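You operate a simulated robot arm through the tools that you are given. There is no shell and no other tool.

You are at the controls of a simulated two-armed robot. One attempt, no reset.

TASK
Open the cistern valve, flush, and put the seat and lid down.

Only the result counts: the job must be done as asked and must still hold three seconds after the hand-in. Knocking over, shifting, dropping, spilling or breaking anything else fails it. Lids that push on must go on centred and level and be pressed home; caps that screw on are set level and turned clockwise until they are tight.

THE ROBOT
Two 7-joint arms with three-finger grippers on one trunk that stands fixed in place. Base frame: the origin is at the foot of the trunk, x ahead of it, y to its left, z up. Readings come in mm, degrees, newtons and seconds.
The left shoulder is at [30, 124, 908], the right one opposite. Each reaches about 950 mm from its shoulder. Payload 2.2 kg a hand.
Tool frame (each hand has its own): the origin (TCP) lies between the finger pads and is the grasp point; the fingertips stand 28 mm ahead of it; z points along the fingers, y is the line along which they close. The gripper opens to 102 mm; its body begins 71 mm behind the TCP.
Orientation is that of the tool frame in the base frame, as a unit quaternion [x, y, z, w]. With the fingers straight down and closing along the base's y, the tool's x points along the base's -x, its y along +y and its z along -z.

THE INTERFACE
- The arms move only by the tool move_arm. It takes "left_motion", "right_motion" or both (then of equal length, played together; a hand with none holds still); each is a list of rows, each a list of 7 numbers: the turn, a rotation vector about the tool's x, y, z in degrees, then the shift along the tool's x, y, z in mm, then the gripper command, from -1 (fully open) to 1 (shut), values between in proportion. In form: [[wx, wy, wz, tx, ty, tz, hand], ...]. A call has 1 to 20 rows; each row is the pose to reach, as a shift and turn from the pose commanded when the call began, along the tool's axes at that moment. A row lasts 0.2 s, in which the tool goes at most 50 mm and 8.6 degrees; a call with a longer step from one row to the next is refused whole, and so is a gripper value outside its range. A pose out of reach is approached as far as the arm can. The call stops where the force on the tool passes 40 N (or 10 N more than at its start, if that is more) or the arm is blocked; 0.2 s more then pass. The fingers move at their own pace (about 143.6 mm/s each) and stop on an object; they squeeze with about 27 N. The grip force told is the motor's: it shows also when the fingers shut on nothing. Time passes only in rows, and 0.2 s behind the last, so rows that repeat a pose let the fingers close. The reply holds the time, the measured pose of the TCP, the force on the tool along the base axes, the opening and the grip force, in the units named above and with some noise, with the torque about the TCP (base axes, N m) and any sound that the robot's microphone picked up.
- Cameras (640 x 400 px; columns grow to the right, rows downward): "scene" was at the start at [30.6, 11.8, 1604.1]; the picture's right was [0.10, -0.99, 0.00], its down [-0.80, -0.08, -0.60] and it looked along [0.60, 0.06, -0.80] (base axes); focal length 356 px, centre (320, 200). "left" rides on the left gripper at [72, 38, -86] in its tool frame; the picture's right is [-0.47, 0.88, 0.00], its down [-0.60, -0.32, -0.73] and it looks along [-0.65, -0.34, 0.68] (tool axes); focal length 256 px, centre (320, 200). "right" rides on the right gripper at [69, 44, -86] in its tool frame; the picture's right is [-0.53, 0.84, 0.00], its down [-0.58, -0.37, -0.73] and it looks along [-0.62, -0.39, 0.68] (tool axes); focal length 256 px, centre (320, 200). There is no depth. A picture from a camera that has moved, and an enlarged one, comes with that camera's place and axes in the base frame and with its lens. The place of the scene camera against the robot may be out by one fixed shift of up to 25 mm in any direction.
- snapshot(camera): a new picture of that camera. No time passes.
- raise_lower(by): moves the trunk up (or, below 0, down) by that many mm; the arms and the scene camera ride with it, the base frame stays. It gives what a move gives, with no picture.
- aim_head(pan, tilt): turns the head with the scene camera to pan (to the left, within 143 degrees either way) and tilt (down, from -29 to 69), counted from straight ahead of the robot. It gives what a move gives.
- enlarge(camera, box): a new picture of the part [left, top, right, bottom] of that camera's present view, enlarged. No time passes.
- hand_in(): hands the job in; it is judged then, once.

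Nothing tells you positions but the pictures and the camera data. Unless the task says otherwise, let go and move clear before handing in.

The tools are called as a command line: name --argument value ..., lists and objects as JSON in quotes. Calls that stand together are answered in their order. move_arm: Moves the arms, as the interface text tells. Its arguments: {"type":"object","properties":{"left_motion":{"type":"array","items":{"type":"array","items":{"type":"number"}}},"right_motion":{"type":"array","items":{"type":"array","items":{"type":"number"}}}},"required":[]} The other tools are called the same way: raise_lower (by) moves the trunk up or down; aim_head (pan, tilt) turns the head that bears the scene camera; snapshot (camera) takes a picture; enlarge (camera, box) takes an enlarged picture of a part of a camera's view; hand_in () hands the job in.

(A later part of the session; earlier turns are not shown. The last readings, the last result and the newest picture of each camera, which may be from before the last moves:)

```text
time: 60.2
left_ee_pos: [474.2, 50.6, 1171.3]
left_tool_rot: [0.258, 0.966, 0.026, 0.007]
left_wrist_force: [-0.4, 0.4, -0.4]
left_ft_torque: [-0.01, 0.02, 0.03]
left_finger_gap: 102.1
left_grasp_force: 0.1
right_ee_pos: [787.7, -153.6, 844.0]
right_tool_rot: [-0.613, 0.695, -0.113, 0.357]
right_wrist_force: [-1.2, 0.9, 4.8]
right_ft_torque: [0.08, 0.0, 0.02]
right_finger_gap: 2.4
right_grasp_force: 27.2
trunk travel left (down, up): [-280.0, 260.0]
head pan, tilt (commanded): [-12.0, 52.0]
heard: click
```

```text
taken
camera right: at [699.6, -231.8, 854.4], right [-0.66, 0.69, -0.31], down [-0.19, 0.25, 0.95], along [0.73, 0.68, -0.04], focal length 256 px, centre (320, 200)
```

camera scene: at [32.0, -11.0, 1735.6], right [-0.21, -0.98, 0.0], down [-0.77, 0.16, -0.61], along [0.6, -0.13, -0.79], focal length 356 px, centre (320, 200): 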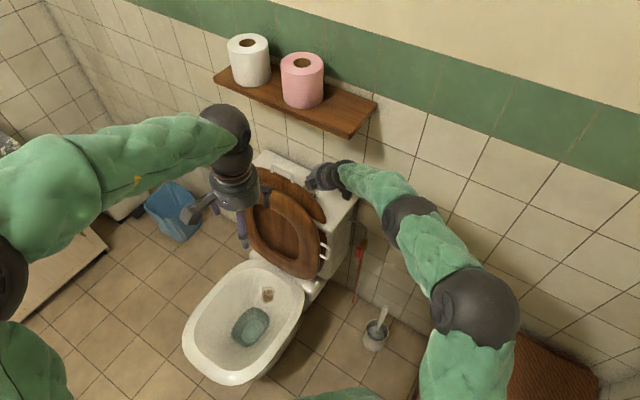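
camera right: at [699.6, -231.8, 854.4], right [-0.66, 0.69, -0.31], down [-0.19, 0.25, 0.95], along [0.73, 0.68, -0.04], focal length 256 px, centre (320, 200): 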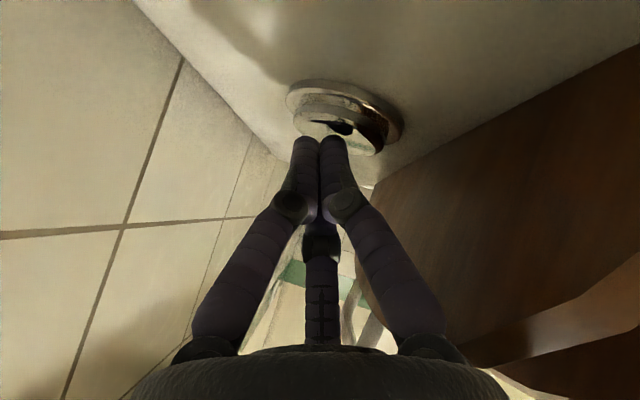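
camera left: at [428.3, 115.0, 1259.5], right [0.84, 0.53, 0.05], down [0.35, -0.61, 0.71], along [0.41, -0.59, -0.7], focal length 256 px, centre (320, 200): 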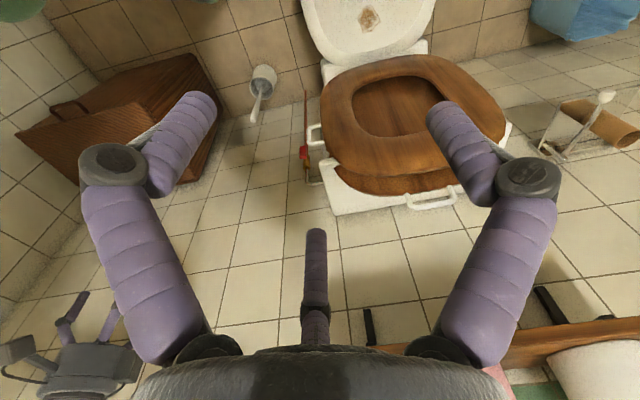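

I heard a click at low force. I'll push a few millimetres further to make sure it reaches bottom.

move_arm --right_motion '[[0, 0, 0, 0.7, 1.2, 1.4, 1], [0, 0, 0, 1.4, 2.4, 2.9, 1], [0, 0, 0, 2.1, 3.6, 4.3, 1], [0, 0, 0, 2.1, 3.6, 4.3, 1]]'

```text
time: 61.2
left_ee_pos: [475.2, 49.5, 1170.3]
left_tool_rot: [0.258, 0.966, 0.025, 0.007]
left_wrist_force: [-0.1, 0.1, -0.1]
left_ft_torque: [0.05, -0.03, 0.0]
left_finger_gap: 102.1
left_grasp_force: 0.1
right_ee_pos: [786.7, -152.9, 839.4]
right_tool_rot: [-0.613, 0.695, -0.113, 0.359]
right_wrist_force: [3.6, 2.4, 11.2]
right_ft_torque: [0.11, -0.16, -0.01]
right_finger_gap: 2.5
right_grasp_force: 26.7
trunk travel left (down, up): [-280.0, 260.0]
head pan, tilt (commanded): [-12.0, 52.0]
```

The button bottomed out, with force rising to 11 N. Now I'll release by lifting straight up, and check on the flush.

move_arm --right_motion '[[0, 0, 0, -3.6, -5.9, -7.2, 1], [0, 0, 0, -8.9, -14.8, -18, 1], [0, 0, 0, -17.8, -29.7, -36, 1], [0, 0, 0, -25, -41.6, -50.4, 1], [0, 0, 0, -25, -41.6, -50.4, 1]]'

snapshot --camera "right"

snapshot --camera "scene"

```text
time: 62.4
left_ee_pos: [474.5, 49.2, 1170.7]
left_tool_rot: [0.258, 0.966, 0.025, 0.007]
left_wrist_force: [0.2, 1.1, 0.1]
left_ft_torque: [0.01, 0.0, 0.01]
left_finger_gap: 102.2
left_grasp_force: 0.0
right_ee_pos: [787.1, -155.9, 906.7]
right_tool_rot: [-0.614, 0.695, -0.111, 0.357]
right_wrist_force: [-1.5, 0.5, -0.2]
right_ft_torque: [0.0, 0.01, 0.02]
right_finger_gap: 2.2
right_grasp_force: 27.0
trunk travel left (down, up): [-280.0, 260.0]
head pan, tilt (commanded): [-12.0, 52.0]
```

```text
taken
camera right: at [699.1, -234.3, 918.0], right [-0.66, 0.69, -0.31], down [-0.19, 0.25, 0.95], along [0.73, 0.68, -0.04], focal length 256 px, centre (320, 200)
```

right: 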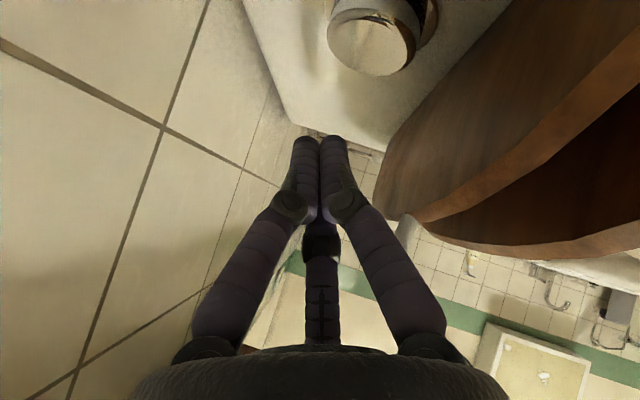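

```text
taken
camera scene: at [30.7, -11.5, 1735.6], right [-0.21, -0.98, 0.0], down [-0.77, 0.16, -0.62], along [0.6, -0.13, -0.79], focal length 356 px, centre (320, 200)
```

scene: 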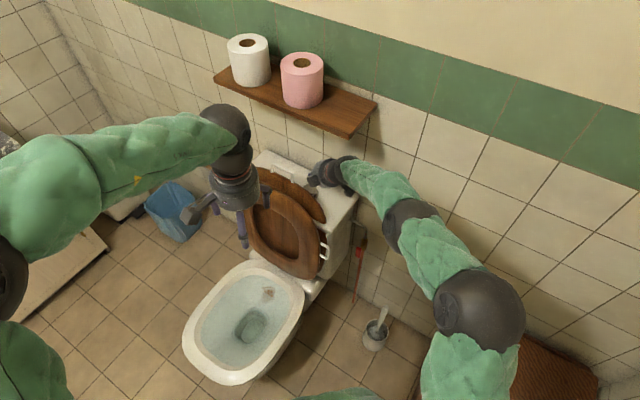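

The button sprang back. I'll zoom in on the bowl to confirm the flush ran.

enlarge --camera "scene" --box '[170, 250, 330, 390]'

enlarge --camera "left" --box '[280, 0, 540, 230]'

enlarge --camera "right" --box '[300, 0, 460, 100]'

```text
2.86 times, centred on (250, 320) of scene
camera zoom: at [30.7, -11.5, 1735.6], right [-0.21, -0.98, 0.0], down [-0.77, 0.16, -0.62], along [0.6, -0.13, -0.79], focal length 1018 px, centre (520, -143)
```

zoom: 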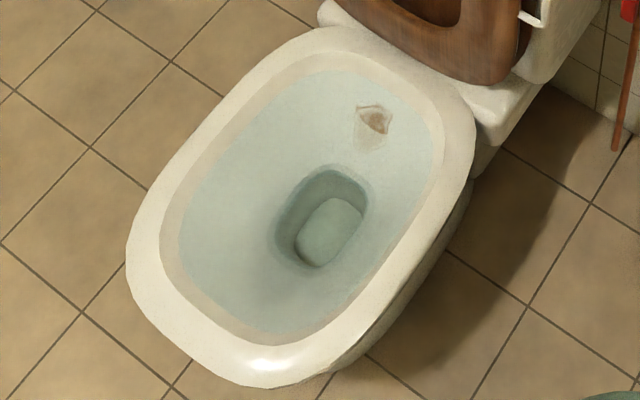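

```text
1.74 times, centred on (410, 115) of left
camera zoom: at [428.4, 115.0, 1259.7], right [0.84, 0.53, 0.05], down [0.35, -0.61, 0.71], along [0.41, -0.59, -0.7], focal length 445 px, centre (164, 348)
```

zoom: 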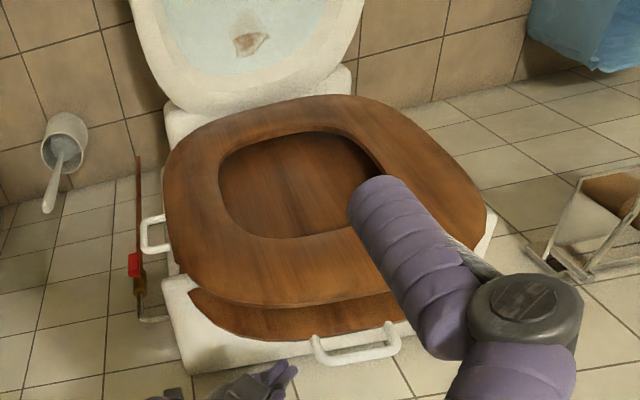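

```text
4.00 times, centred on (380, 50) of right
camera zoom: at [699.1, -234.3, 918.0], right [-0.66, 0.69, -0.31], down [-0.19, 0.25, 0.95], along [0.73, 0.68, -0.04], focal length 1024 px, centre (80, 800)
```

zoom: 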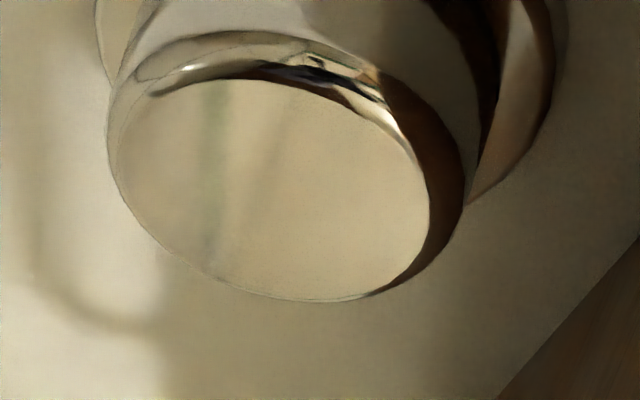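

The flush is running, with water over the bowl. Next I'll bring the right hand back out from above the cistern, then use it on the seat's side bracket.

move_arm --right_motion '[[0, 0, 0, 11.4, 14.9, -30.8, 1], [0, 0, 0, 22.9, 29.7, -61.7, 1], [0, 0, 0, 34.3, 44.6, -92.5, 1], [0, 0, 0, 45.7, 59.4, -123.4, 1], [0, 0, 0, 57.2, 74.3, -154.2, 1], [0, 0, 0, 68.6, 89.1, -185.1, 1]]'

```text
time: 63.8
left_ee_pos: [474.0, 49.0, 1172.3]
left_tool_rot: [0.258, 0.966, 0.026, 0.006]
left_wrist_force: [-0.4, 1.0, 0.8]
left_ft_torque: [0.0, -0.04, -0.04]
left_finger_gap: 102.0
left_grasp_force: 0.1
right_ee_pos: [598.6, -249.9, 964.8]
right_tool_rot: [-0.613, 0.695, -0.112, 0.358]
right_wrist_force: [-0.4, -0.4, 0.1]
right_ft_torque: [-0.04, -0.06, 0.01]
right_finger_gap: 2.2
right_grasp_force: 27.1
trunk travel left (down, up): [-280.0, 260.0]
head pan, tilt (commanded): [-12.0, 52.0]
```

Now I'll reorient the right hand to point along the wall (left-forward, horizontal) and move to a spot right of the seat bracket.

move_arm --right_motion '[[0.57, -5.67, 5.18, 9, 22, 9, 1], [1.13, -11.33, 10.36, 18, 43, 18, 1], [1.7, -17, 15.53, 27, 65, 27, 1], [2.27, -22.67, 20.7, 36, 87, 37, 1], [2.83, -28.33, 25.9, 46, 109, 46, 1], [3.4, -34, 31.07, 55, 130, 55, 1], [3.97, -39.67, 36.24, 64, 152, 64, 1], [4.53, -45.33, 41.4, 73, 174, 73, 1], [5.1, -51, 46.6, 82, 196, 82, 1]]'

snapshot --camera "right"

snapshot --camera "scene"

```text
time: 65.8
left_ee_pos: [474.8, 49.2, 1170.7]
left_tool_rot: [0.258, 0.966, 0.025, 0.006]
left_wrist_force: [-0.2, 0.9, 0.6]
left_ft_torque: [0.01, 0.03, 0.02]
left_finger_gap: 102.0
left_grasp_force: 0.1
right_ee_pos: [502.6, -261.4, 757.0]
right_tool_rot: [-0.27, 0.651, 0.273, 0.655]
right_wrist_force: [-0.1, -0.2, 0.0]
right_ft_torque: [-0.04, 0.01, 0.06]
right_finger_gap: 2.1
right_grasp_force: 26.9
trunk travel left (down, up): [-280.0, 260.0]
head pan, tilt (commanded): [-12.0, 52.0]
```

```text
taken
camera right: at [410.5, -289.0, 688.0], right [-0.6, 0.59, 0.54], down [-0.26, -0.78, 0.57], along [0.76, 0.2, 0.62], focal length 256 px, centre (320, 200)
```

right: 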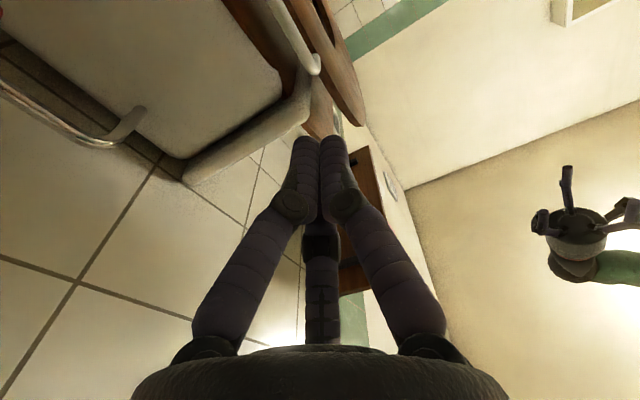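

```text
taken
camera scene: at [30.8, -12.2, 1735.6], right [-0.21, -0.98, 0.0], down [-0.77, 0.16, -0.62], along [0.6, -0.13, -0.79], focal length 356 px, centre (320, 200)
```

scene: 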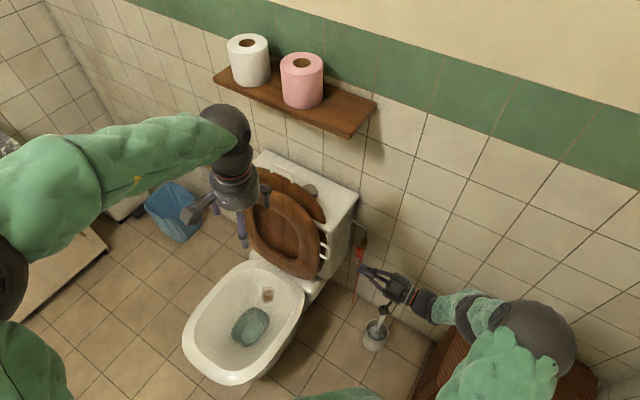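

The hand is in place. I'll look closely at the bracket from here.

enlarge --camera "right" --box '[200, 0, 400, 140]'

enlarge --camera "scene" --box '[280, 200, 420, 330]'

```text
2.86 times, centred on (300, 70) of right
camera zoom: at [410.5, -289.0, 688.0], right [-0.6, 0.59, 0.54], down [-0.26, -0.78, 0.57], along [0.76, 0.2, 0.62], focal length 731 px, centre (377, 571)
```

zoom: 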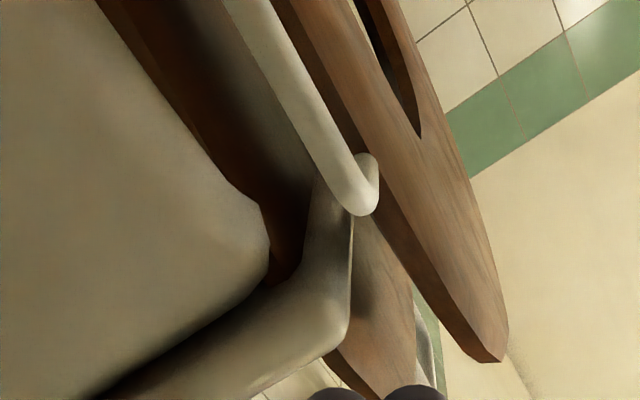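

```text
3.08 times, centred on (350, 265) of scene
camera zoom: at [30.8, -12.2, 1735.6], right [-0.21, -0.98, 0.0], down [-0.77, 0.16, -0.62], along [0.6, -0.13, -0.79], focal length 1097 px, centre (228, 0)
```

zoom: 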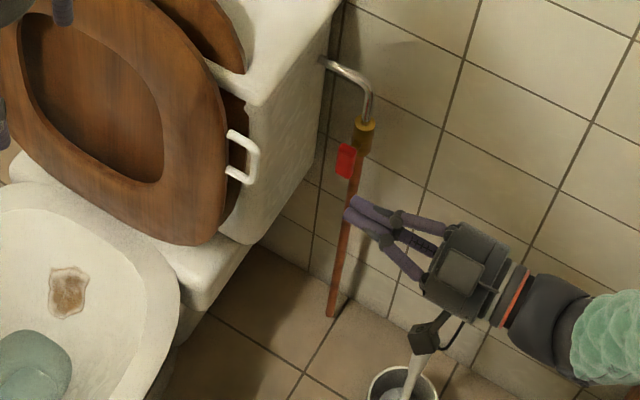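

The rod runs vertically, z≈700–760, at about (604, -162). I'll open the fingers moderately, align with the rod's middle and advance partway for a check.

move_arm --right_motion '[[0, 0, 0, 14, -3.5, 15, -0.08], [0, 0, 0, 27, -7, 30, -0.08], [0, 0, 0, 27, -7, 45, -0.08], [0, 0, 0, 27, -7, 59, -0.08]]'

snapshot --camera "right"

enlarge --camera "scene" --box '[280, 200, 420, 330]'

```text
time: 66.8
left_ee_pos: [475.2, 49.8, 1170.1]
left_tool_rot: [0.258, 0.966, 0.025, 0.007]
left_wrist_force: [-0.6, -0.6, 0.4]
left_ft_torque: [-0.01, 0.03, 0.01]
left_finger_gap: 101.8
left_grasp_force: 0.1
right_ee_pos: [548.4, -223.9, 730.4]
right_tool_rot: [-0.27, 0.653, 0.272, 0.654]
right_wrist_force: [-0.6, -0.1, -0.1]
right_ft_torque: [-0.01, 0.02, 0.01]
right_finger_gap: 55.1
right_grasp_force: 0.1
trunk travel left (down, up): [-280.0, 260.0]
head pan, tilt (commanded): [-12.0, 52.0]
```

```text
taken
camera right: at [456.2, -253.8, 660.4], right [-0.6, 0.59, 0.54], down [-0.26, -0.78, 0.57], along [0.76, 0.21, 0.62], focal length 256 px, centre (320, 200)
```

right: 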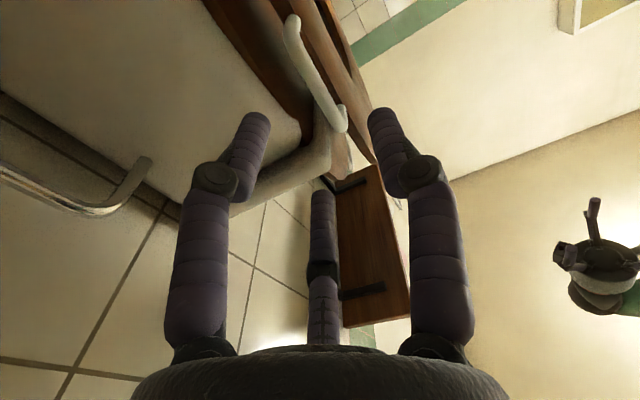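

```text
3.08 times, centred on (350, 265) of scene
camera zoom: at [30.7, -11.3, 1735.7], right [-0.21, -0.98, 0.0], down [-0.77, 0.16, -0.62], along [0.6, -0.13, -0.79], focal length 1097 px, centre (228, 0)
```

zoom: 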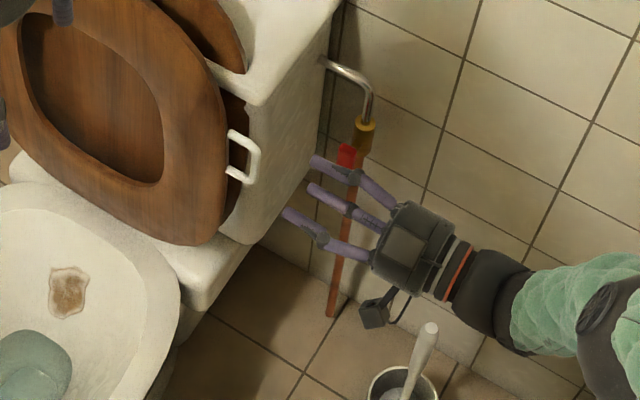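

The rod's centre is nearer z≈720 and leans back about 6°. I'll correct for that and advance closer.

move_arm --right_motion '[[0, 0, 0, 10, 3, 14, -0.08], [0, 0, 0, 10, 3, 28, -0.08], [0, 0, 0, 10, 3, 40, -0.08]]'

snapshot --camera "right"

enlarge --camera "scene" --box '[300, 210, 380, 290]'

```text
time: 67.6
left_ee_pos: [474.7, 50.4, 1170.9]
left_tool_rot: [0.258, 0.966, 0.025, 0.007]
left_wrist_force: [1.1, -0.3, 0.6]
left_ft_torque: [0.01, -0.01, 0.01]
left_finger_gap: 101.8
left_grasp_force: 0.0
right_ee_pos: [573.5, -193.9, 721.4]
right_tool_rot: [-0.27, 0.653, 0.271, 0.653]
right_wrist_force: [0.6, 0.6, -0.3]
right_ft_torque: [0.02, 0.0, -0.01]
right_finger_gap: 54.8
right_grasp_force: 0.0
trunk travel left (down, up): [-280.0, 260.0]
head pan, tilt (commanded): [-12.0, 52.0]
```

```text
taken
camera right: at [481.7, -223.0, 651.7], right [-0.6, 0.59, 0.54], down [-0.26, -0.78, 0.57], along [0.76, 0.21, 0.62], focal length 256 px, centre (320, 200)
```

right: 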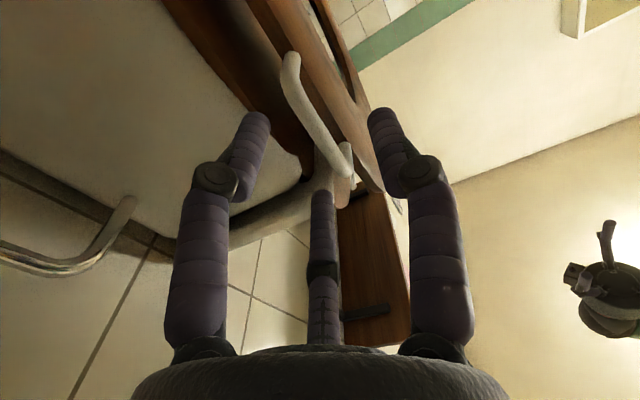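

```text
5.00 times, centred on (340, 250) of scene
camera zoom: at [30.9, -11.2, 1735.7], right [-0.21, -0.98, 0.0], down [-0.77, 0.16, -0.62], along [0.6, -0.13, -0.79], focal length 1782 px, centre (220, -50)
```

zoom: 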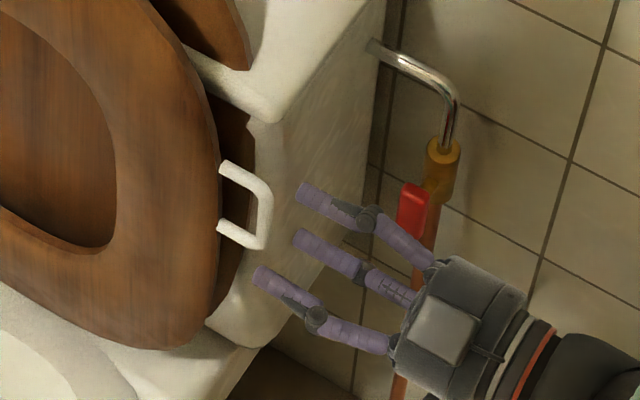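

The rod sits between the thumb (front) and the two rear fingers. I'll advance the last 24 mm and close.

move_arm --right_motion '[[0, 0, 0, 2, 0, 12, -0.08], [0, 0, 0, 2, 0, 24, -0.08], [0, 0, 0, 2, 0, 24, -0.08]]'

snapshot --camera "right"

enlarge --camera "scene" --box '[300, 210, 380, 290]'

```text
time: 68.4
left_ee_pos: [475.3, 50.7, 1170.4]
left_tool_rot: [0.258, 0.966, 0.025, 0.006]
left_wrist_force: [-0.4, 0.3, 0.2]
left_ft_torque: [-0.01, 0.0, -0.02]
left_finger_gap: 102.0
left_grasp_force: 0.0
right_ee_pos: [591.8, -174.1, 720.7]
right_tool_rot: [-0.27, 0.653, 0.271, 0.654]
right_wrist_force: [-0.2, 0.2, 0.0]
right_ft_torque: [0.01, 0.01, 0.0]
right_finger_gap: 55.3
right_grasp_force: 0.1
trunk travel left (down, up): [-280.0, 260.0]
head pan, tilt (commanded): [-12.0, 52.0]
```

```text
taken
camera right: at [499.3, -205.3, 651.5], right [-0.6, 0.6, 0.54], down [-0.26, -0.78, 0.57], along [0.76, 0.21, 0.62], focal length 256 px, centre (320, 200)
```

right: 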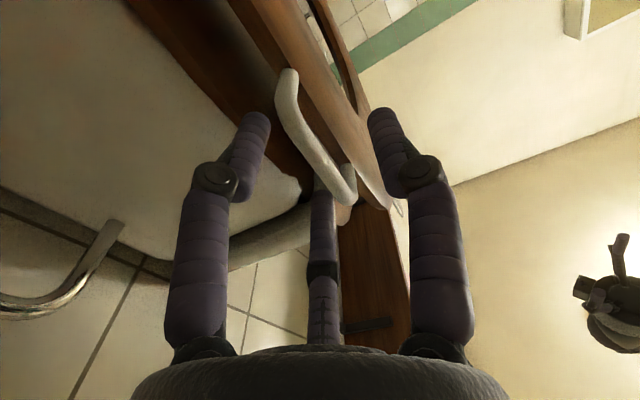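

```text
5.00 times, centred on (340, 250) of scene
camera zoom: at [30.5, -11.5, 1735.7], right [-0.21, -0.98, 0.0], down [-0.77, 0.16, -0.62], along [0.6, -0.13, -0.79], focal length 1782 px, centre (220, -50)
```

zoom: 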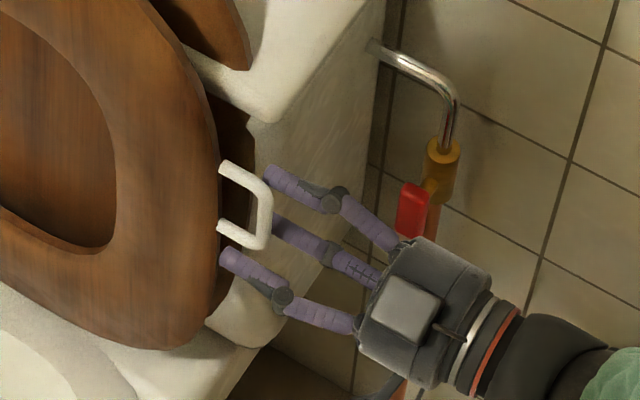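

Fingers straddle the rod with no contact force. Closing on it now.

move_arm --right_motion '[[0, 0, 0, 0, 0, 0, 0.3], [0, 0, 0, 0, 0, 0, 0.6], [0, 0, 0, 0, 0, 0, 1], [0, 0, 0, 0, 0, 0, 1], [0, 0, 0, 0, 0, 0, 1]]'

snapshot --camera "right"

enlarge --camera "scene" --box '[300, 210, 380, 290]'

```text
time: 69.6
left_ee_pos: [473.7, 50.0, 1171.5]
left_tool_rot: [0.258, 0.966, 0.025, 0.007]
left_wrist_force: [-0.4, 0.4, -1.1]
left_ft_torque: [0.01, -0.01, -0.01]
left_finger_gap: 102.1
left_grasp_force: 0.0
right_ee_pos: [591.0, -174.7, 720.7]
right_tool_rot: [-0.271, 0.652, 0.273, 0.653]
right_wrist_force: [-1.7, 2.1, 1.4]
right_ft_torque: [0.53, 0.38, 0.08]
right_finger_gap: 17.1
right_grasp_force: 42.8
trunk travel left (down, up): [-280.0, 260.0]
head pan, tilt (commanded): [-12.0, 52.0]
```

```text
taken
camera right: at [498.7, -204.8, 651.5], right [-0.6, 0.59, 0.54], down [-0.26, -0.78, 0.57], along [0.76, 0.21, 0.62], focal length 256 px, centre (320, 200)
```

right: 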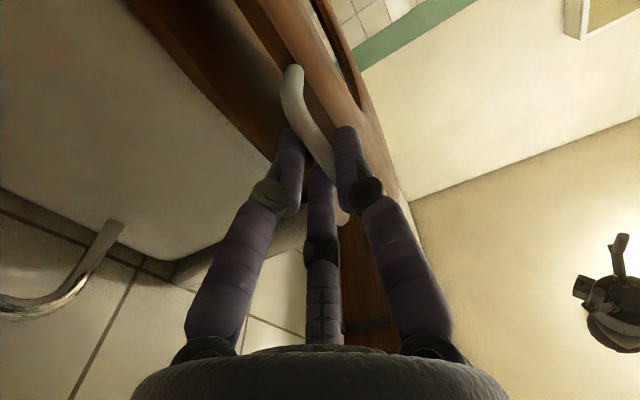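

```text
5.00 times, centred on (340, 250) of scene
camera zoom: at [30.2, -11.3, 1735.7], right [-0.21, -0.98, 0.0], down [-0.77, 0.16, -0.62], along [0.6, -0.13, -0.79], focal length 1782 px, centre (220, -50)
```

zoom: 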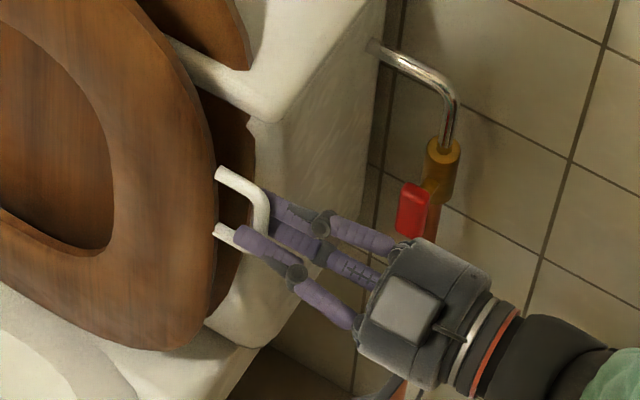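

The right hand has a solid grip on the seat's side bracket. I'll swing the seat forward about its hinge (estimated at n≈-508, z≈450) in small arcs, rolling the hand with it and watching the force.

move_arm --right_motion '[[0, 0, -4, -1.7, 19, 0, 1], [0, 0, -8, -2, 38, 0, 1], [0, 0, -12, -1, 57, 0, 1], [0, 0, -16, 1.3, 75.9, 0, 1]]'

snapshot --camera "scene"

snapshot --camera "right"

```text
time: 70.8
left_ee_pos: [472.4, 49.2, 1173.6]
left_tool_rot: [0.258, 0.966, 0.026, 0.008]
left_wrist_force: [0.3, 0.7, -0.2]
left_ft_torque: [-0.01, 0.03, -0.01]
left_finger_gap: 101.8
left_grasp_force: 0.1
right_ee_pos: [575.9, -160.2, 719.9]
right_tool_rot: [-0.353, 0.611, 0.199, 0.68]
right_wrist_force: [-36.3, -26.6, 11.2]
right_ft_torque: [0.69, 1.35, 0.35]
right_finger_gap: 21.0
right_grasp_force: 45.0
right hand out of reach, approached as far as the arm can: row 3, 4
trunk travel left (down, up): [-280.0, 260.0]
head pan, tilt (commanded): [-12.0, 52.0]
stopped in row 4 (right hand): the force on the tool passed its limit at 48 N (the readings are from after the stop); the commanded pose is now the measured one
```

```text
taken
camera scene: at [25.7, -13.5, 1736.1], right [-0.21, -0.98, 0.0], down [-0.77, 0.17, -0.62], along [0.6, -0.13, -0.79], focal length 356 px, centre (320, 200)
```

scene: 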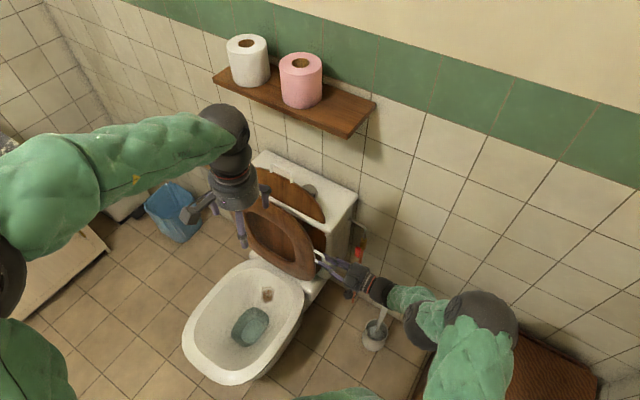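

```text
taken
camera right: at [497.1, -203.0, 643.3], right [-0.69, 0.65, 0.32], down [-0.35, -0.68, 0.64], along [0.64, 0.33, 0.7], focal length 256 px, centre (320, 200)
```

right: 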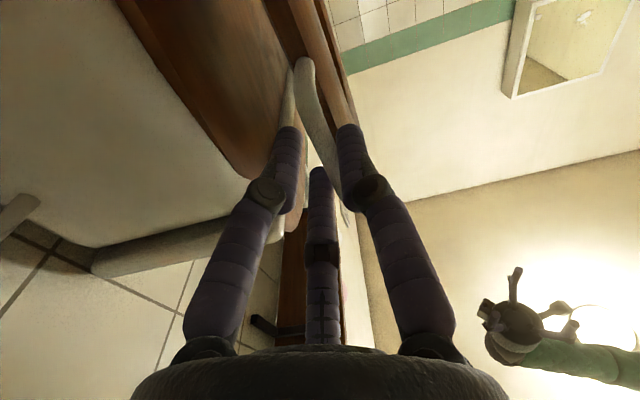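

The seat came forward to about vertical, but the right arm hit a joint limit, so this arm can't carry it down. I'll lean the seat back, let go with the right hand and withdraw it, then use the left hand from above.

move_arm --right_motion '[[0, 0, 4.5, 1.7, -7, 0, 1], [0, 0, 9, 3.4, -14, 0, 1], [0, 0, 13.7, 5, -21, -0.5, 1], [0, 0, 13.7, 5, -21, -0.5, 0.5], [0, 0, 13.7, 5, -21, -0.5, -0.1], [0, 0, 13.7, 5, -21, -0.5, -0.1]]'

snapshot --camera "right"

enlarge --camera "scene" --box '[300, 210, 380, 290]'

```text
time: 72.2
left_ee_pos: [475.1, 51.0, 1171.4]
left_tool_rot: [0.258, 0.966, 0.025, 0.006]
left_wrist_force: [0.2, 0.4, 1.2]
left_ft_torque: [-0.02, 0.02, -0.01]
left_finger_gap: 102.1
left_grasp_force: 0.2
right_ee_pos: [594.9, -170.8, 721.0]
right_tool_rot: [-0.28, 0.649, 0.279, 0.65]
right_wrist_force: [-0.4, 0.7, -0.2]
right_ft_torque: [-0.01, 0.04, -0.04]
right_finger_gap: 56.3
right_grasp_force: 0.0
trunk travel left (down, up): [-280.0, 260.0]
head pan, tilt (commanded): [-12.0, 52.0]
```

```text
taken
camera right: at [503.1, -203.5, 651.3], right [-0.62, 0.58, 0.53], down [-0.24, -0.78, 0.58], along [0.75, 0.23, 0.62], focal length 256 px, centre (320, 200)
```

right: 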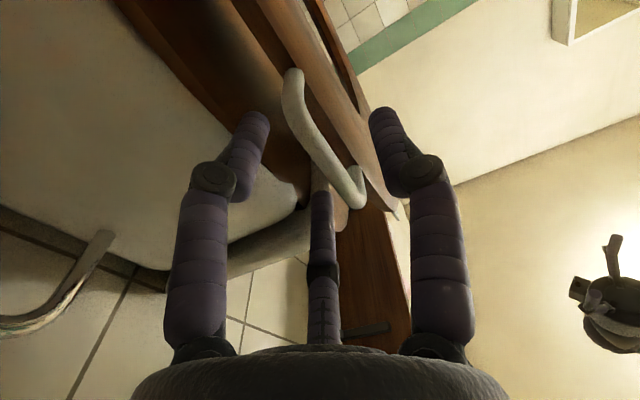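

```text
5.00 times, centred on (340, 250) of scene
camera zoom: at [30.5, -11.5, 1735.7], right [-0.21, -0.98, 0.0], down [-0.77, 0.16, -0.62], along [0.6, -0.13, -0.79], focal length 1782 px, centre (220, -50)
```

zoom: 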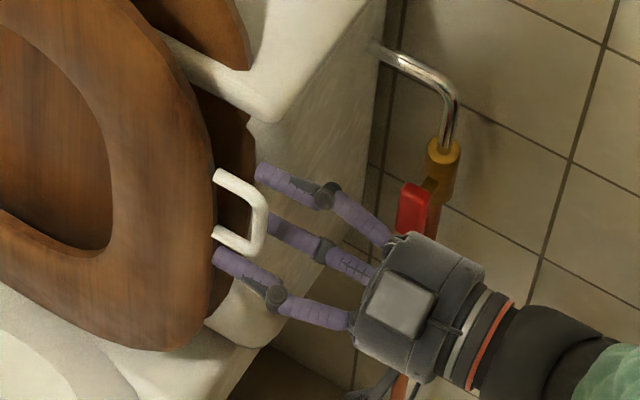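

The seat stays put. I'll withdraw the right hand straight back and see whether the seat holds where it was left, since the hinge may be stiff.

move_arm --right_motion '[[0, 0, 0, 0, 0, -25, -0.1], [0, 0, 0, 0, 0, -50, -0.1], [0, 0, 0, 0, 0, -80, -0.1], [0, 0, 0, 0, 0, -115, -0.1]]'

snapshot --camera "right"

enlarge --camera "scene" --box '[210, 150, 390, 310]'

snapshot --camera "left"

```text
time: 73.2
left_ee_pos: [475.0, 50.1, 1171.8]
left_tool_rot: [0.257, 0.966, 0.025, 0.007]
left_wrist_force: [0.8, -0.1, 0.0]
left_ft_torque: [0.05, -0.03, 0.0]
left_finger_gap: 102.0
left_grasp_force: 0.0
right_ee_pos: [516.7, -257.0, 719.7]
right_tool_rot: [-0.28, 0.649, 0.28, 0.65]
right_wrist_force: [-0.2, 1.3, -0.5]
right_ft_torque: [0.03, 0.01, 0.02]
right_finger_gap: 56.2
right_grasp_force: 0.2
trunk travel left (down, up): [-280.0, 260.0]
head pan, tilt (commanded): [-12.0, 52.0]
```

```text
taken
camera right: at [425.4, -288.4, 650.8], right [-0.62, 0.58, 0.53], down [-0.24, -0.78, 0.58], along [0.75, 0.23, 0.62], focal length 256 px, centre (320, 200)
```

right: 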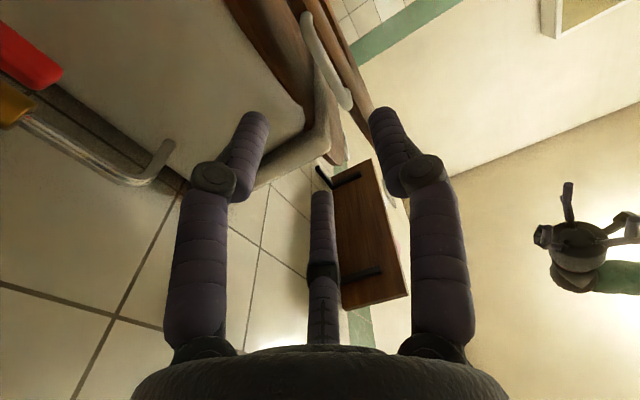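

```text
2.50 times, centred on (300, 230) of scene
camera zoom: at [30.1, -12.0, 1735.7], right [-0.21, -0.98, 0.0], down [-0.77, 0.16, -0.62], along [0.6, -0.13, -0.79], focal length 891 px, centre (370, 125)
```

zoom: 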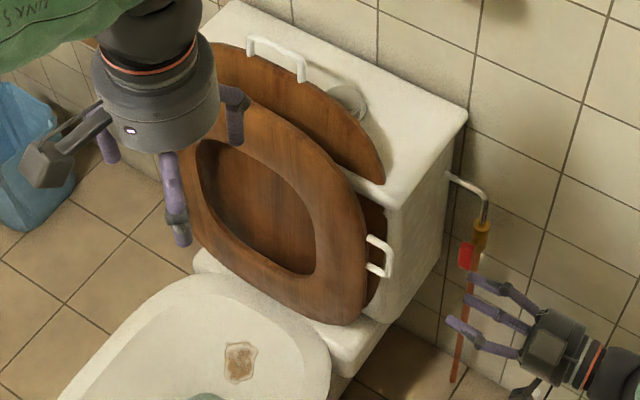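

```text
taken
camera left: at [427.9, 115.2, 1260.0], right [0.84, 0.53, 0.05], down [0.35, -0.61, 0.71], along [0.41, -0.59, -0.7], focal length 256 px, centre (320, 200)
```

left: 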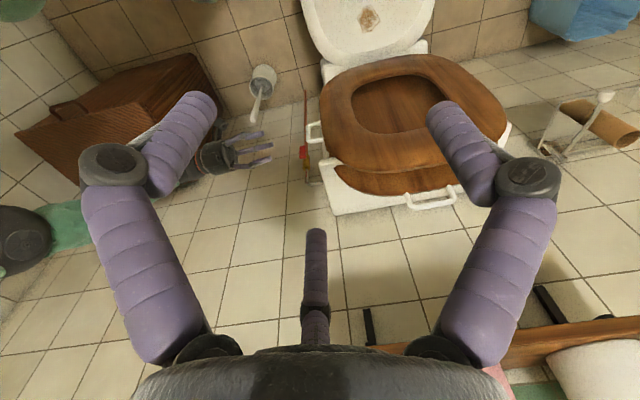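

The seat leans back as before. My new plan is for the right hand to tip it just past vertical by the bracket while the left hand takes the top edge from above and lowers it along the arc. First I'll dry-run the left arm's lowering poses in free space, starting near the end of the arc.

move_arm --left_motion '[[0, 0, -7.5, 20, 17, 38, -1], [0, 0, -15, 41, 34, 76, -1], [0, 0, -22.5, 61, 51, 114, -1], [0, 0, -30, 81, 67, 152, -1], [0, 0, -37.5, 101, 84, 190, -1], [0, 0, -45, 122, 101, 228, -1], [0, 0, -52.5, 142, 118, 266, -1], [0, 0, -60, 162, 135, 304, -1], [0, 0, -67.5, 183, 152, 342, -1], [0, 0, -75, 203, 168, 380, -1]]'

snapshot --camera "left"

snapshot --camera "scene"

```text
time: 75.4
left_ee_pos: [395.3, 312.4, 796.8]
left_tool_rot: [-0.384, 0.923, 0.015, 0.022]
left_wrist_force: [0.0, 0.4, 0.5]
left_ft_torque: [0.01, 0.03, -0.01]
left_finger_gap: 101.9
left_grasp_force: 0.0
right_ee_pos: [517.4, -255.0, 720.2]
right_tool_rot: [-0.281, 0.649, 0.279, 0.65]
right_wrist_force: [-0.3, -0.1, -0.1]
right_ft_torque: [0.01, 0.0, -0.01]
right_finger_gap: 56.0
right_grasp_force: 0.0
trunk travel left (down, up): [-280.0, 260.0]
head pan, tilt (commanded): [-12.0, 52.0]
```

```text
taken
camera left: at [315.3, 284.6, 880.6], right [-0.3, 0.95, 0.03], down [0.63, 0.17, 0.76], along [0.72, 0.25, -0.65], focal length 256 px, centre (320, 200)
```

left: 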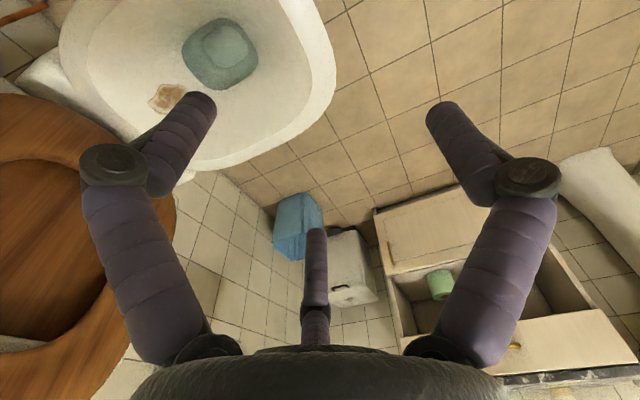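

```text
taken
camera scene: at [31.0, -10.3, 1735.6], right [-0.21, -0.98, 0.0], down [-0.77, 0.16, -0.62], along [0.6, -0.13, -0.79], focal length 356 px, centre (320, 200)
```

scene: 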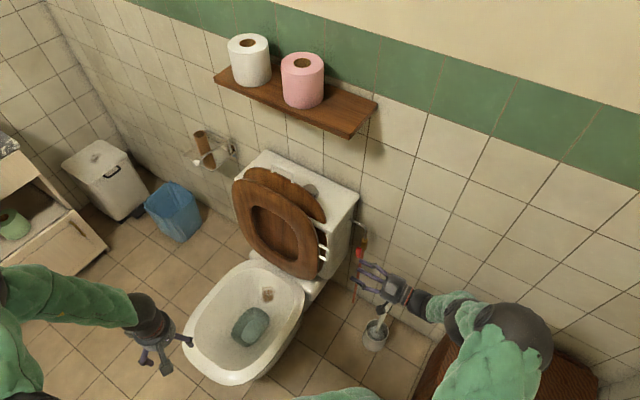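

The left hand is in front of the bowl in the correct yaw. Now I'll test pitching it to the end-of-arc attitude while descending, staying about 40 mm above the final height.

move_arm --left_motion '[[8.1, 0, 0, 1.7, 0, 32, -1], [16.2, 0, 0, 3.4, -1, 64, -1], [24.4, 0, 0, 5, -1, 96, -1], [32.5, 0, 0, 6.7, -1, 128, -1], [40.6, 0, 0, 8.4, -2, 160, -1], [48.8, 0, 0, 10, -2, 192, -1], [56.9, 0, 0, 11.7, -3, 225, -1], [65, 0, 0, 13.4, -3, 257, -1]]'

snapshot --camera "left"

snapshot --camera "scene"

```text
time: 77.2
left_ee_pos: [389.1, 304.7, 540.1]
left_tool_rot: [-0.313, 0.785, -0.487, 0.219]
left_wrist_force: [-1.3, -3.9, -2.1]
left_ft_torque: [0.05, -0.19, 0.34]
left_finger_gap: 101.2
left_grasp_force: 0.0
right_ee_pos: [517.2, -255.4, 719.6]
right_tool_rot: [-0.281, 0.649, 0.278, 0.65]
right_wrist_force: [-0.7, 0.6, 0.0]
right_ft_torque: [0.04, 0.02, 0.0]
right_finger_gap: 56.1
right_grasp_force: 0.2
trunk travel left (down, up): [-280.0, 260.0]
head pan, tilt (commanded): [-12.0, 52.0]
```

```text
taken
camera left: at [270.9, 322.0, 540.0], right [0.08, 0.62, -0.78], down [0.04, 0.78, 0.62], along [1.0, -0.08, 0.04], focal length 256 px, centre (320, 200)
```

left: 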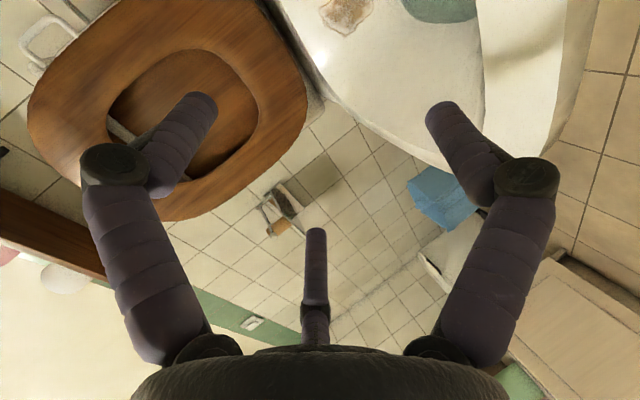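

```text
taken
camera scene: at [30.7, -10.6, 1735.3], right [-0.21, -0.98, 0.0], down [-0.77, 0.16, -0.62], along [0.6, -0.13, -0.79], focal length 356 px, centre (320, 200)
```

scene: 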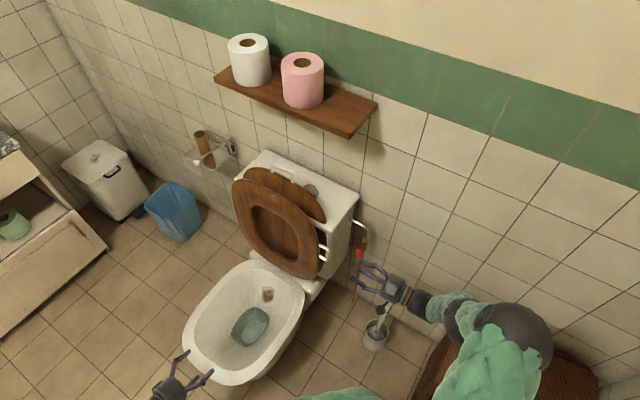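

No reach problem here, but I see a slight force, so the thumb may be near the bowl rim. I'll look closer before moving.

enlarge --camera "left" --box '[260, 0, 580, 220]'

enlarge --camera "scene" --box '[140, 300, 300, 400]'

```text
1.82 times, centred on (420, 110) of left
camera zoom: at [270.9, 322.0, 540.0], right [0.08, 0.62, -0.78], down [0.04, 0.78, 0.62], along [1.0, -0.08, 0.04], focal length 465 px, centre (138, 364)
```

zoom: 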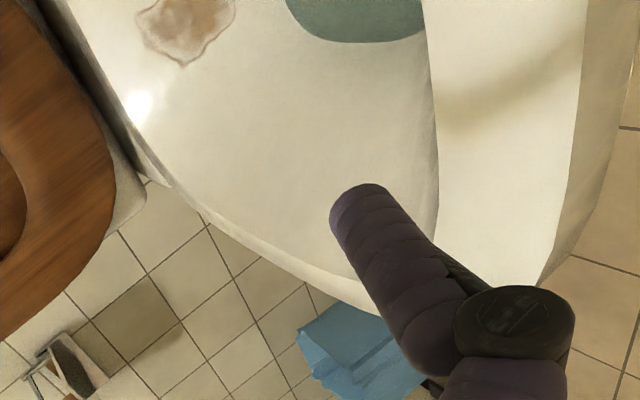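

```text
4.00 times, centred on (220, 350) of scene
camera zoom: at [30.7, -10.6, 1735.3], right [-0.21, -0.98, 0.0], down [-0.77, 0.16, -0.62], along [0.6, -0.13, -0.79], focal length 1426 px, centre (720, -400)
```

zoom: 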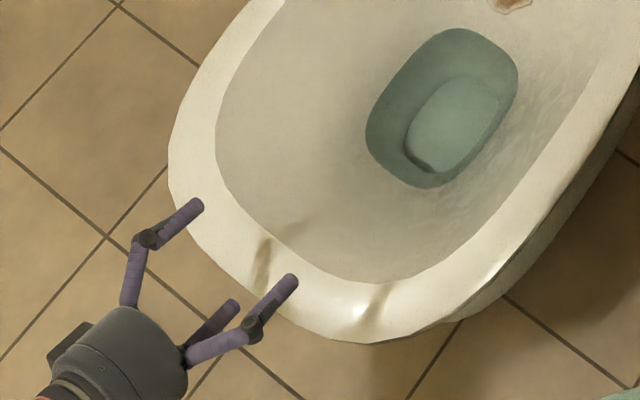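

I'll do a short hold to let it settle and re-read force and pose.

move_arm --left_motion '[[0, 0, 0, 0, 0, 0, -1], [0, 0, 0, 0, 0, 0, -1]]'

```text
time: 77.8
left_ee_pos: [392.3, 312.2, 541.6]
left_tool_rot: [-0.312, 0.787, -0.483, 0.224]
left_wrist_force: [0.0, -0.2, 0.1]
left_ft_torque: [0.01, 0.06, 0.02]
left_finger_gap: 101.6
left_grasp_force: 0.0
right_ee_pos: [518.1, -255.7, 719.7]
right_tool_rot: [-0.281, 0.649, 0.279, 0.65]
right_wrist_force: [-0.1, -0.6, -0.6]
right_ft_torque: [-0.04, 0.03, 0.02]
right_finger_gap: 56.3
right_grasp_force: 0.0
trunk travel left (down, up): [-280.0, 260.0]
head pan, tilt (commanded): [-12.0, 52.0]
```

Settled, with no contact. Now I'll dry-run the arc in reverse (end of lowering back up toward the seat's top edge) to prove the left arm can follow it.

move_arm --left_motion '[[-2.6, 0, 0, 0, -12.7, -2.2, -1], [-6.5, 0, 0, 0, -51.4, -10.9, -1], [-10.4, 0, 0, 0, -90.7, -16, -1], [-14.3, 0, 0, 0, -130.4, -17.8, -1], [-18.2, 0, 0, 0, -170.1, -16, -1], [-22.1, 0, 0, 0, -209.4, -10.8, -1], [-26, 0, 0, 0, -248.2, -2.2, -1], [-29.9, 0, 0, 0, -286, 9.7, -1], [-33.8, 0, 0, 0, -322.7, 24.8, -1], [-37.7, 0, 0, 0, -357.9, 43.2, -1], [-41.6, 0, 0, 0, -391.3, 64.6, -1], [-45.5, 0, 0, 0, -422.9, 88.7, -1], [-49.4, 0, 0, 0, -452.2, 115.5, -1]]'

snapshot --camera "left"

snapshot --camera "scene"

```text
time: 80.6
left_ee_pos: [586.4, 89.2, 898.2]
left_tool_rot: [-0.343, 0.931, -0.097, 0.084]
left_wrist_force: [-4.2, -3.9, -1.6]
left_ft_torque: [0.27, -0.35, 0.36]
left_finger_gap: 102.0
left_grasp_force: 0.1
left hand out of reach, approached as far as the arm can: row 12
right_ee_pos: [515.8, -256.9, 721.1]
right_tool_rot: [-0.281, 0.648, 0.278, 0.651]
right_wrist_force: [-0.5, -0.8, 0.2]
right_ft_torque: [0.01, 0.0, -0.03]
right_finger_gap: 56.1
right_grasp_force: 0.1
trunk travel left (down, up): [-280.0, 260.0]
head pan, tilt (commanded): [-12.0, 52.0]
```

```text
taken
camera left: at [489.5, 81.0, 966.6], right [-0.2, 0.97, -0.17], down [0.49, 0.25, 0.84], along [0.85, 0.08, -0.52], focal length 256 px, centre (320, 200)
```

left: 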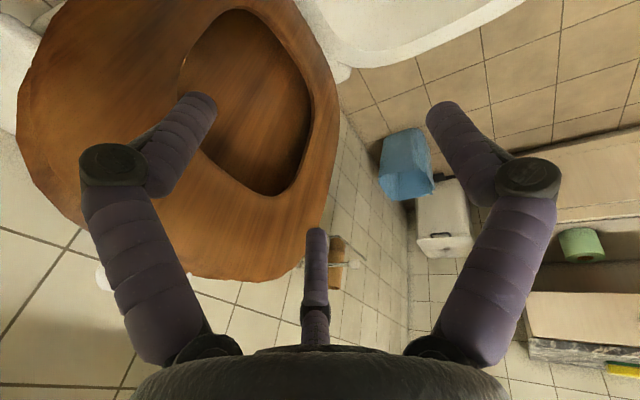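

```text
taken
camera scene: at [28.4, -11.5, 1735.8], right [-0.21, -0.98, 0.0], down [-0.77, 0.16, -0.62], along [0.6, -0.13, -0.79], focal length 356 px, centre (320, 200)
```

scene: 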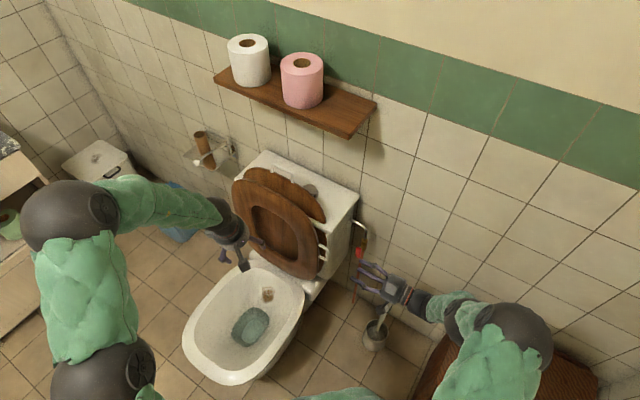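

The arc is feasible for the left arm. Now the right hand goes back to the bracket and grips it again.

move_arm --right_motion '[[0, 0, 0, 0, 1, 27, -0.1], [0, 0, 0, 0, 1, 54, -0.1], [0, 0, 0, 0, 1, 81, -0.1], [0, 0, 0, 0, 1, 108, -0.1], [0, 0, 0, 0, 1, 108, -0.1]]'

snapshot --camera "right"

enlarge --camera "scene" --box '[300, 210, 380, 290]'

```text
time: 81.8
left_ee_pos: [589.8, 85.5, 901.8]
left_tool_rot: [-0.377, 0.917, -0.11, 0.073]
left_wrist_force: [0.6, 0.4, 0.7]
left_ft_torque: [-0.02, 0.0, -0.01]
left_finger_gap: 101.8
left_grasp_force: 0.0
right_ee_pos: [591.3, -176.2, 718.7]
right_tool_rot: [-0.28, 0.649, 0.278, 0.65]
right_wrist_force: [0.4, -0.1, 0.1]
right_ft_torque: [0.01, 0.0, 0.01]
right_finger_gap: 56.0
right_grasp_force: 0.0
trunk travel left (down, up): [-280.0, 260.0]
head pan, tilt (commanded): [-12.0, 52.0]
```

```text
taken
camera right: at [499.6, -209.1, 649.6], right [-0.61, 0.58, 0.53], down [-0.24, -0.78, 0.58], along [0.75, 0.23, 0.62], focal length 256 px, centre (320, 200)
```

right: 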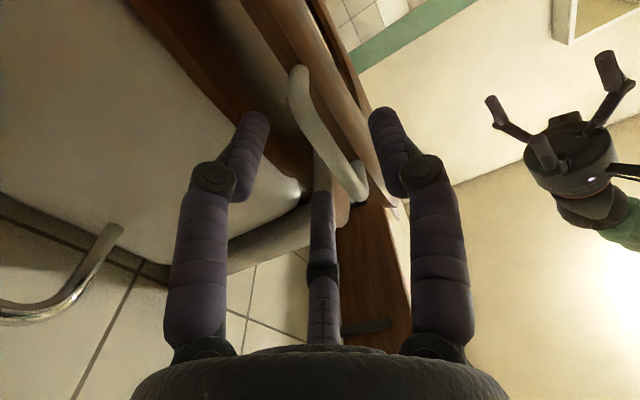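

```text
5.00 times, centred on (340, 250) of scene
camera zoom: at [30.3, -11.8, 1735.7], right [-0.21, -0.98, 0.0], down [-0.77, 0.16, -0.62], along [0.6, -0.13, -0.79], focal length 1782 px, centre (220, -50)
```

zoom: 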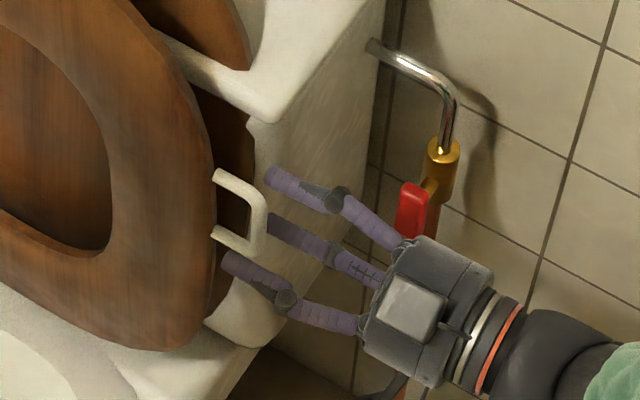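

Re-gripping the rod, then easing the seat forward about 8° (just past vertical) and holding it there.

move_arm --right_motion '[[0, 0, 0, 0, 3, 2, -0.1], [0, 0, 0, 0, 3, 2, 0.4], [0, 0, 0, 0, 3, 2, 1], [0, 0, 0, 0, 3, 2, 1], [0, 0, 0, 0, 3, 2, 1]]'

move_arm --right_motion '[[0, 0, -2, -0.8, 9, 0, 1], [0, 0, -4, -1.7, 18, 0, 1], [0, 0, -6, -1.8, 27, 0, 1], [0, 0, -6, -1.8, 27, 0, 1]]'

snapshot --camera "left"

snapshot --camera "scene"

```text
time: 83.0
left_ee_pos: [588.6, 86.5, 901.1]
left_tool_rot: [-0.376, 0.917, -0.11, 0.073]
left_wrist_force: [0.1, -0.2, -0.5]
left_ft_torque: [-0.02, 0.0, -0.04]
left_finger_gap: 101.8
left_grasp_force: 0.1
right_ee_pos: [588.7, -172.9, 719.3]
right_tool_rot: [-0.281, 0.648, 0.279, 0.65]
right_wrist_force: [-0.8, 2.8, 3.8]
right_ft_torque: [0.56, 0.38, 0.07]
right_finger_gap: 17.1
right_grasp_force: 43.1
trunk travel left (down, up): [-280.0, 260.0]
head pan, tilt (commanded): [-12.0, 52.0]
```

```text
time: 84.0
left_ee_pos: [590.5, 86.1, 899.9]
left_tool_rot: [-0.378, 0.917, -0.109, 0.072]
left_wrist_force: [0.1, 0.1, -0.1]
left_ft_torque: [0.02, -0.02, 0.01]
left_finger_gap: 101.9
left_grasp_force: 0.1
right_ee_pos: [568.7, -151.1, 717.4]
right_tool_rot: [-0.314, 0.637, 0.246, 0.66]
right_wrist_force: [9.0, 9.6, -32.9]
right_ft_torque: [0.35, 0.9, -0.04]
right_finger_gap: 16.7
right_grasp_force: 42.1
trunk travel left (down, up): [-280.0, 260.0]
head pan, tilt (commanded): [-12.0, 52.0]
```

```text
taken
camera left: at [495.2, 73.9, 969.8], right [-0.27, 0.94, -0.2], down [0.48, 0.31, 0.82], along [0.83, 0.12, -0.54], focal length 256 px, centre (320, 200)
```

left: 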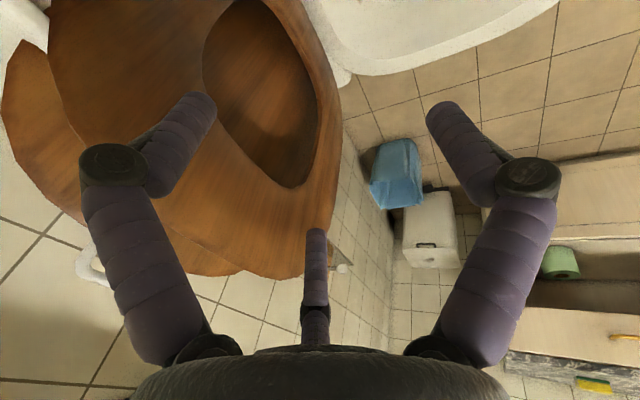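

```text
taken
camera scene: at [35.0, -11.2, 1735.3], right [-0.21, -0.98, 0.0], down [-0.77, 0.16, -0.61], along [0.6, -0.13, -0.79], focal length 356 px, centre (320, 200)
```

scene: 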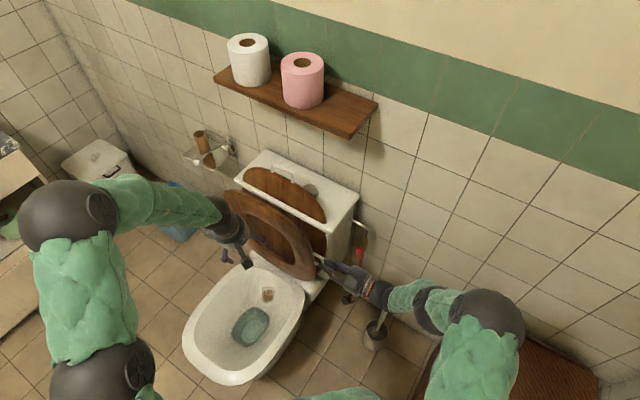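

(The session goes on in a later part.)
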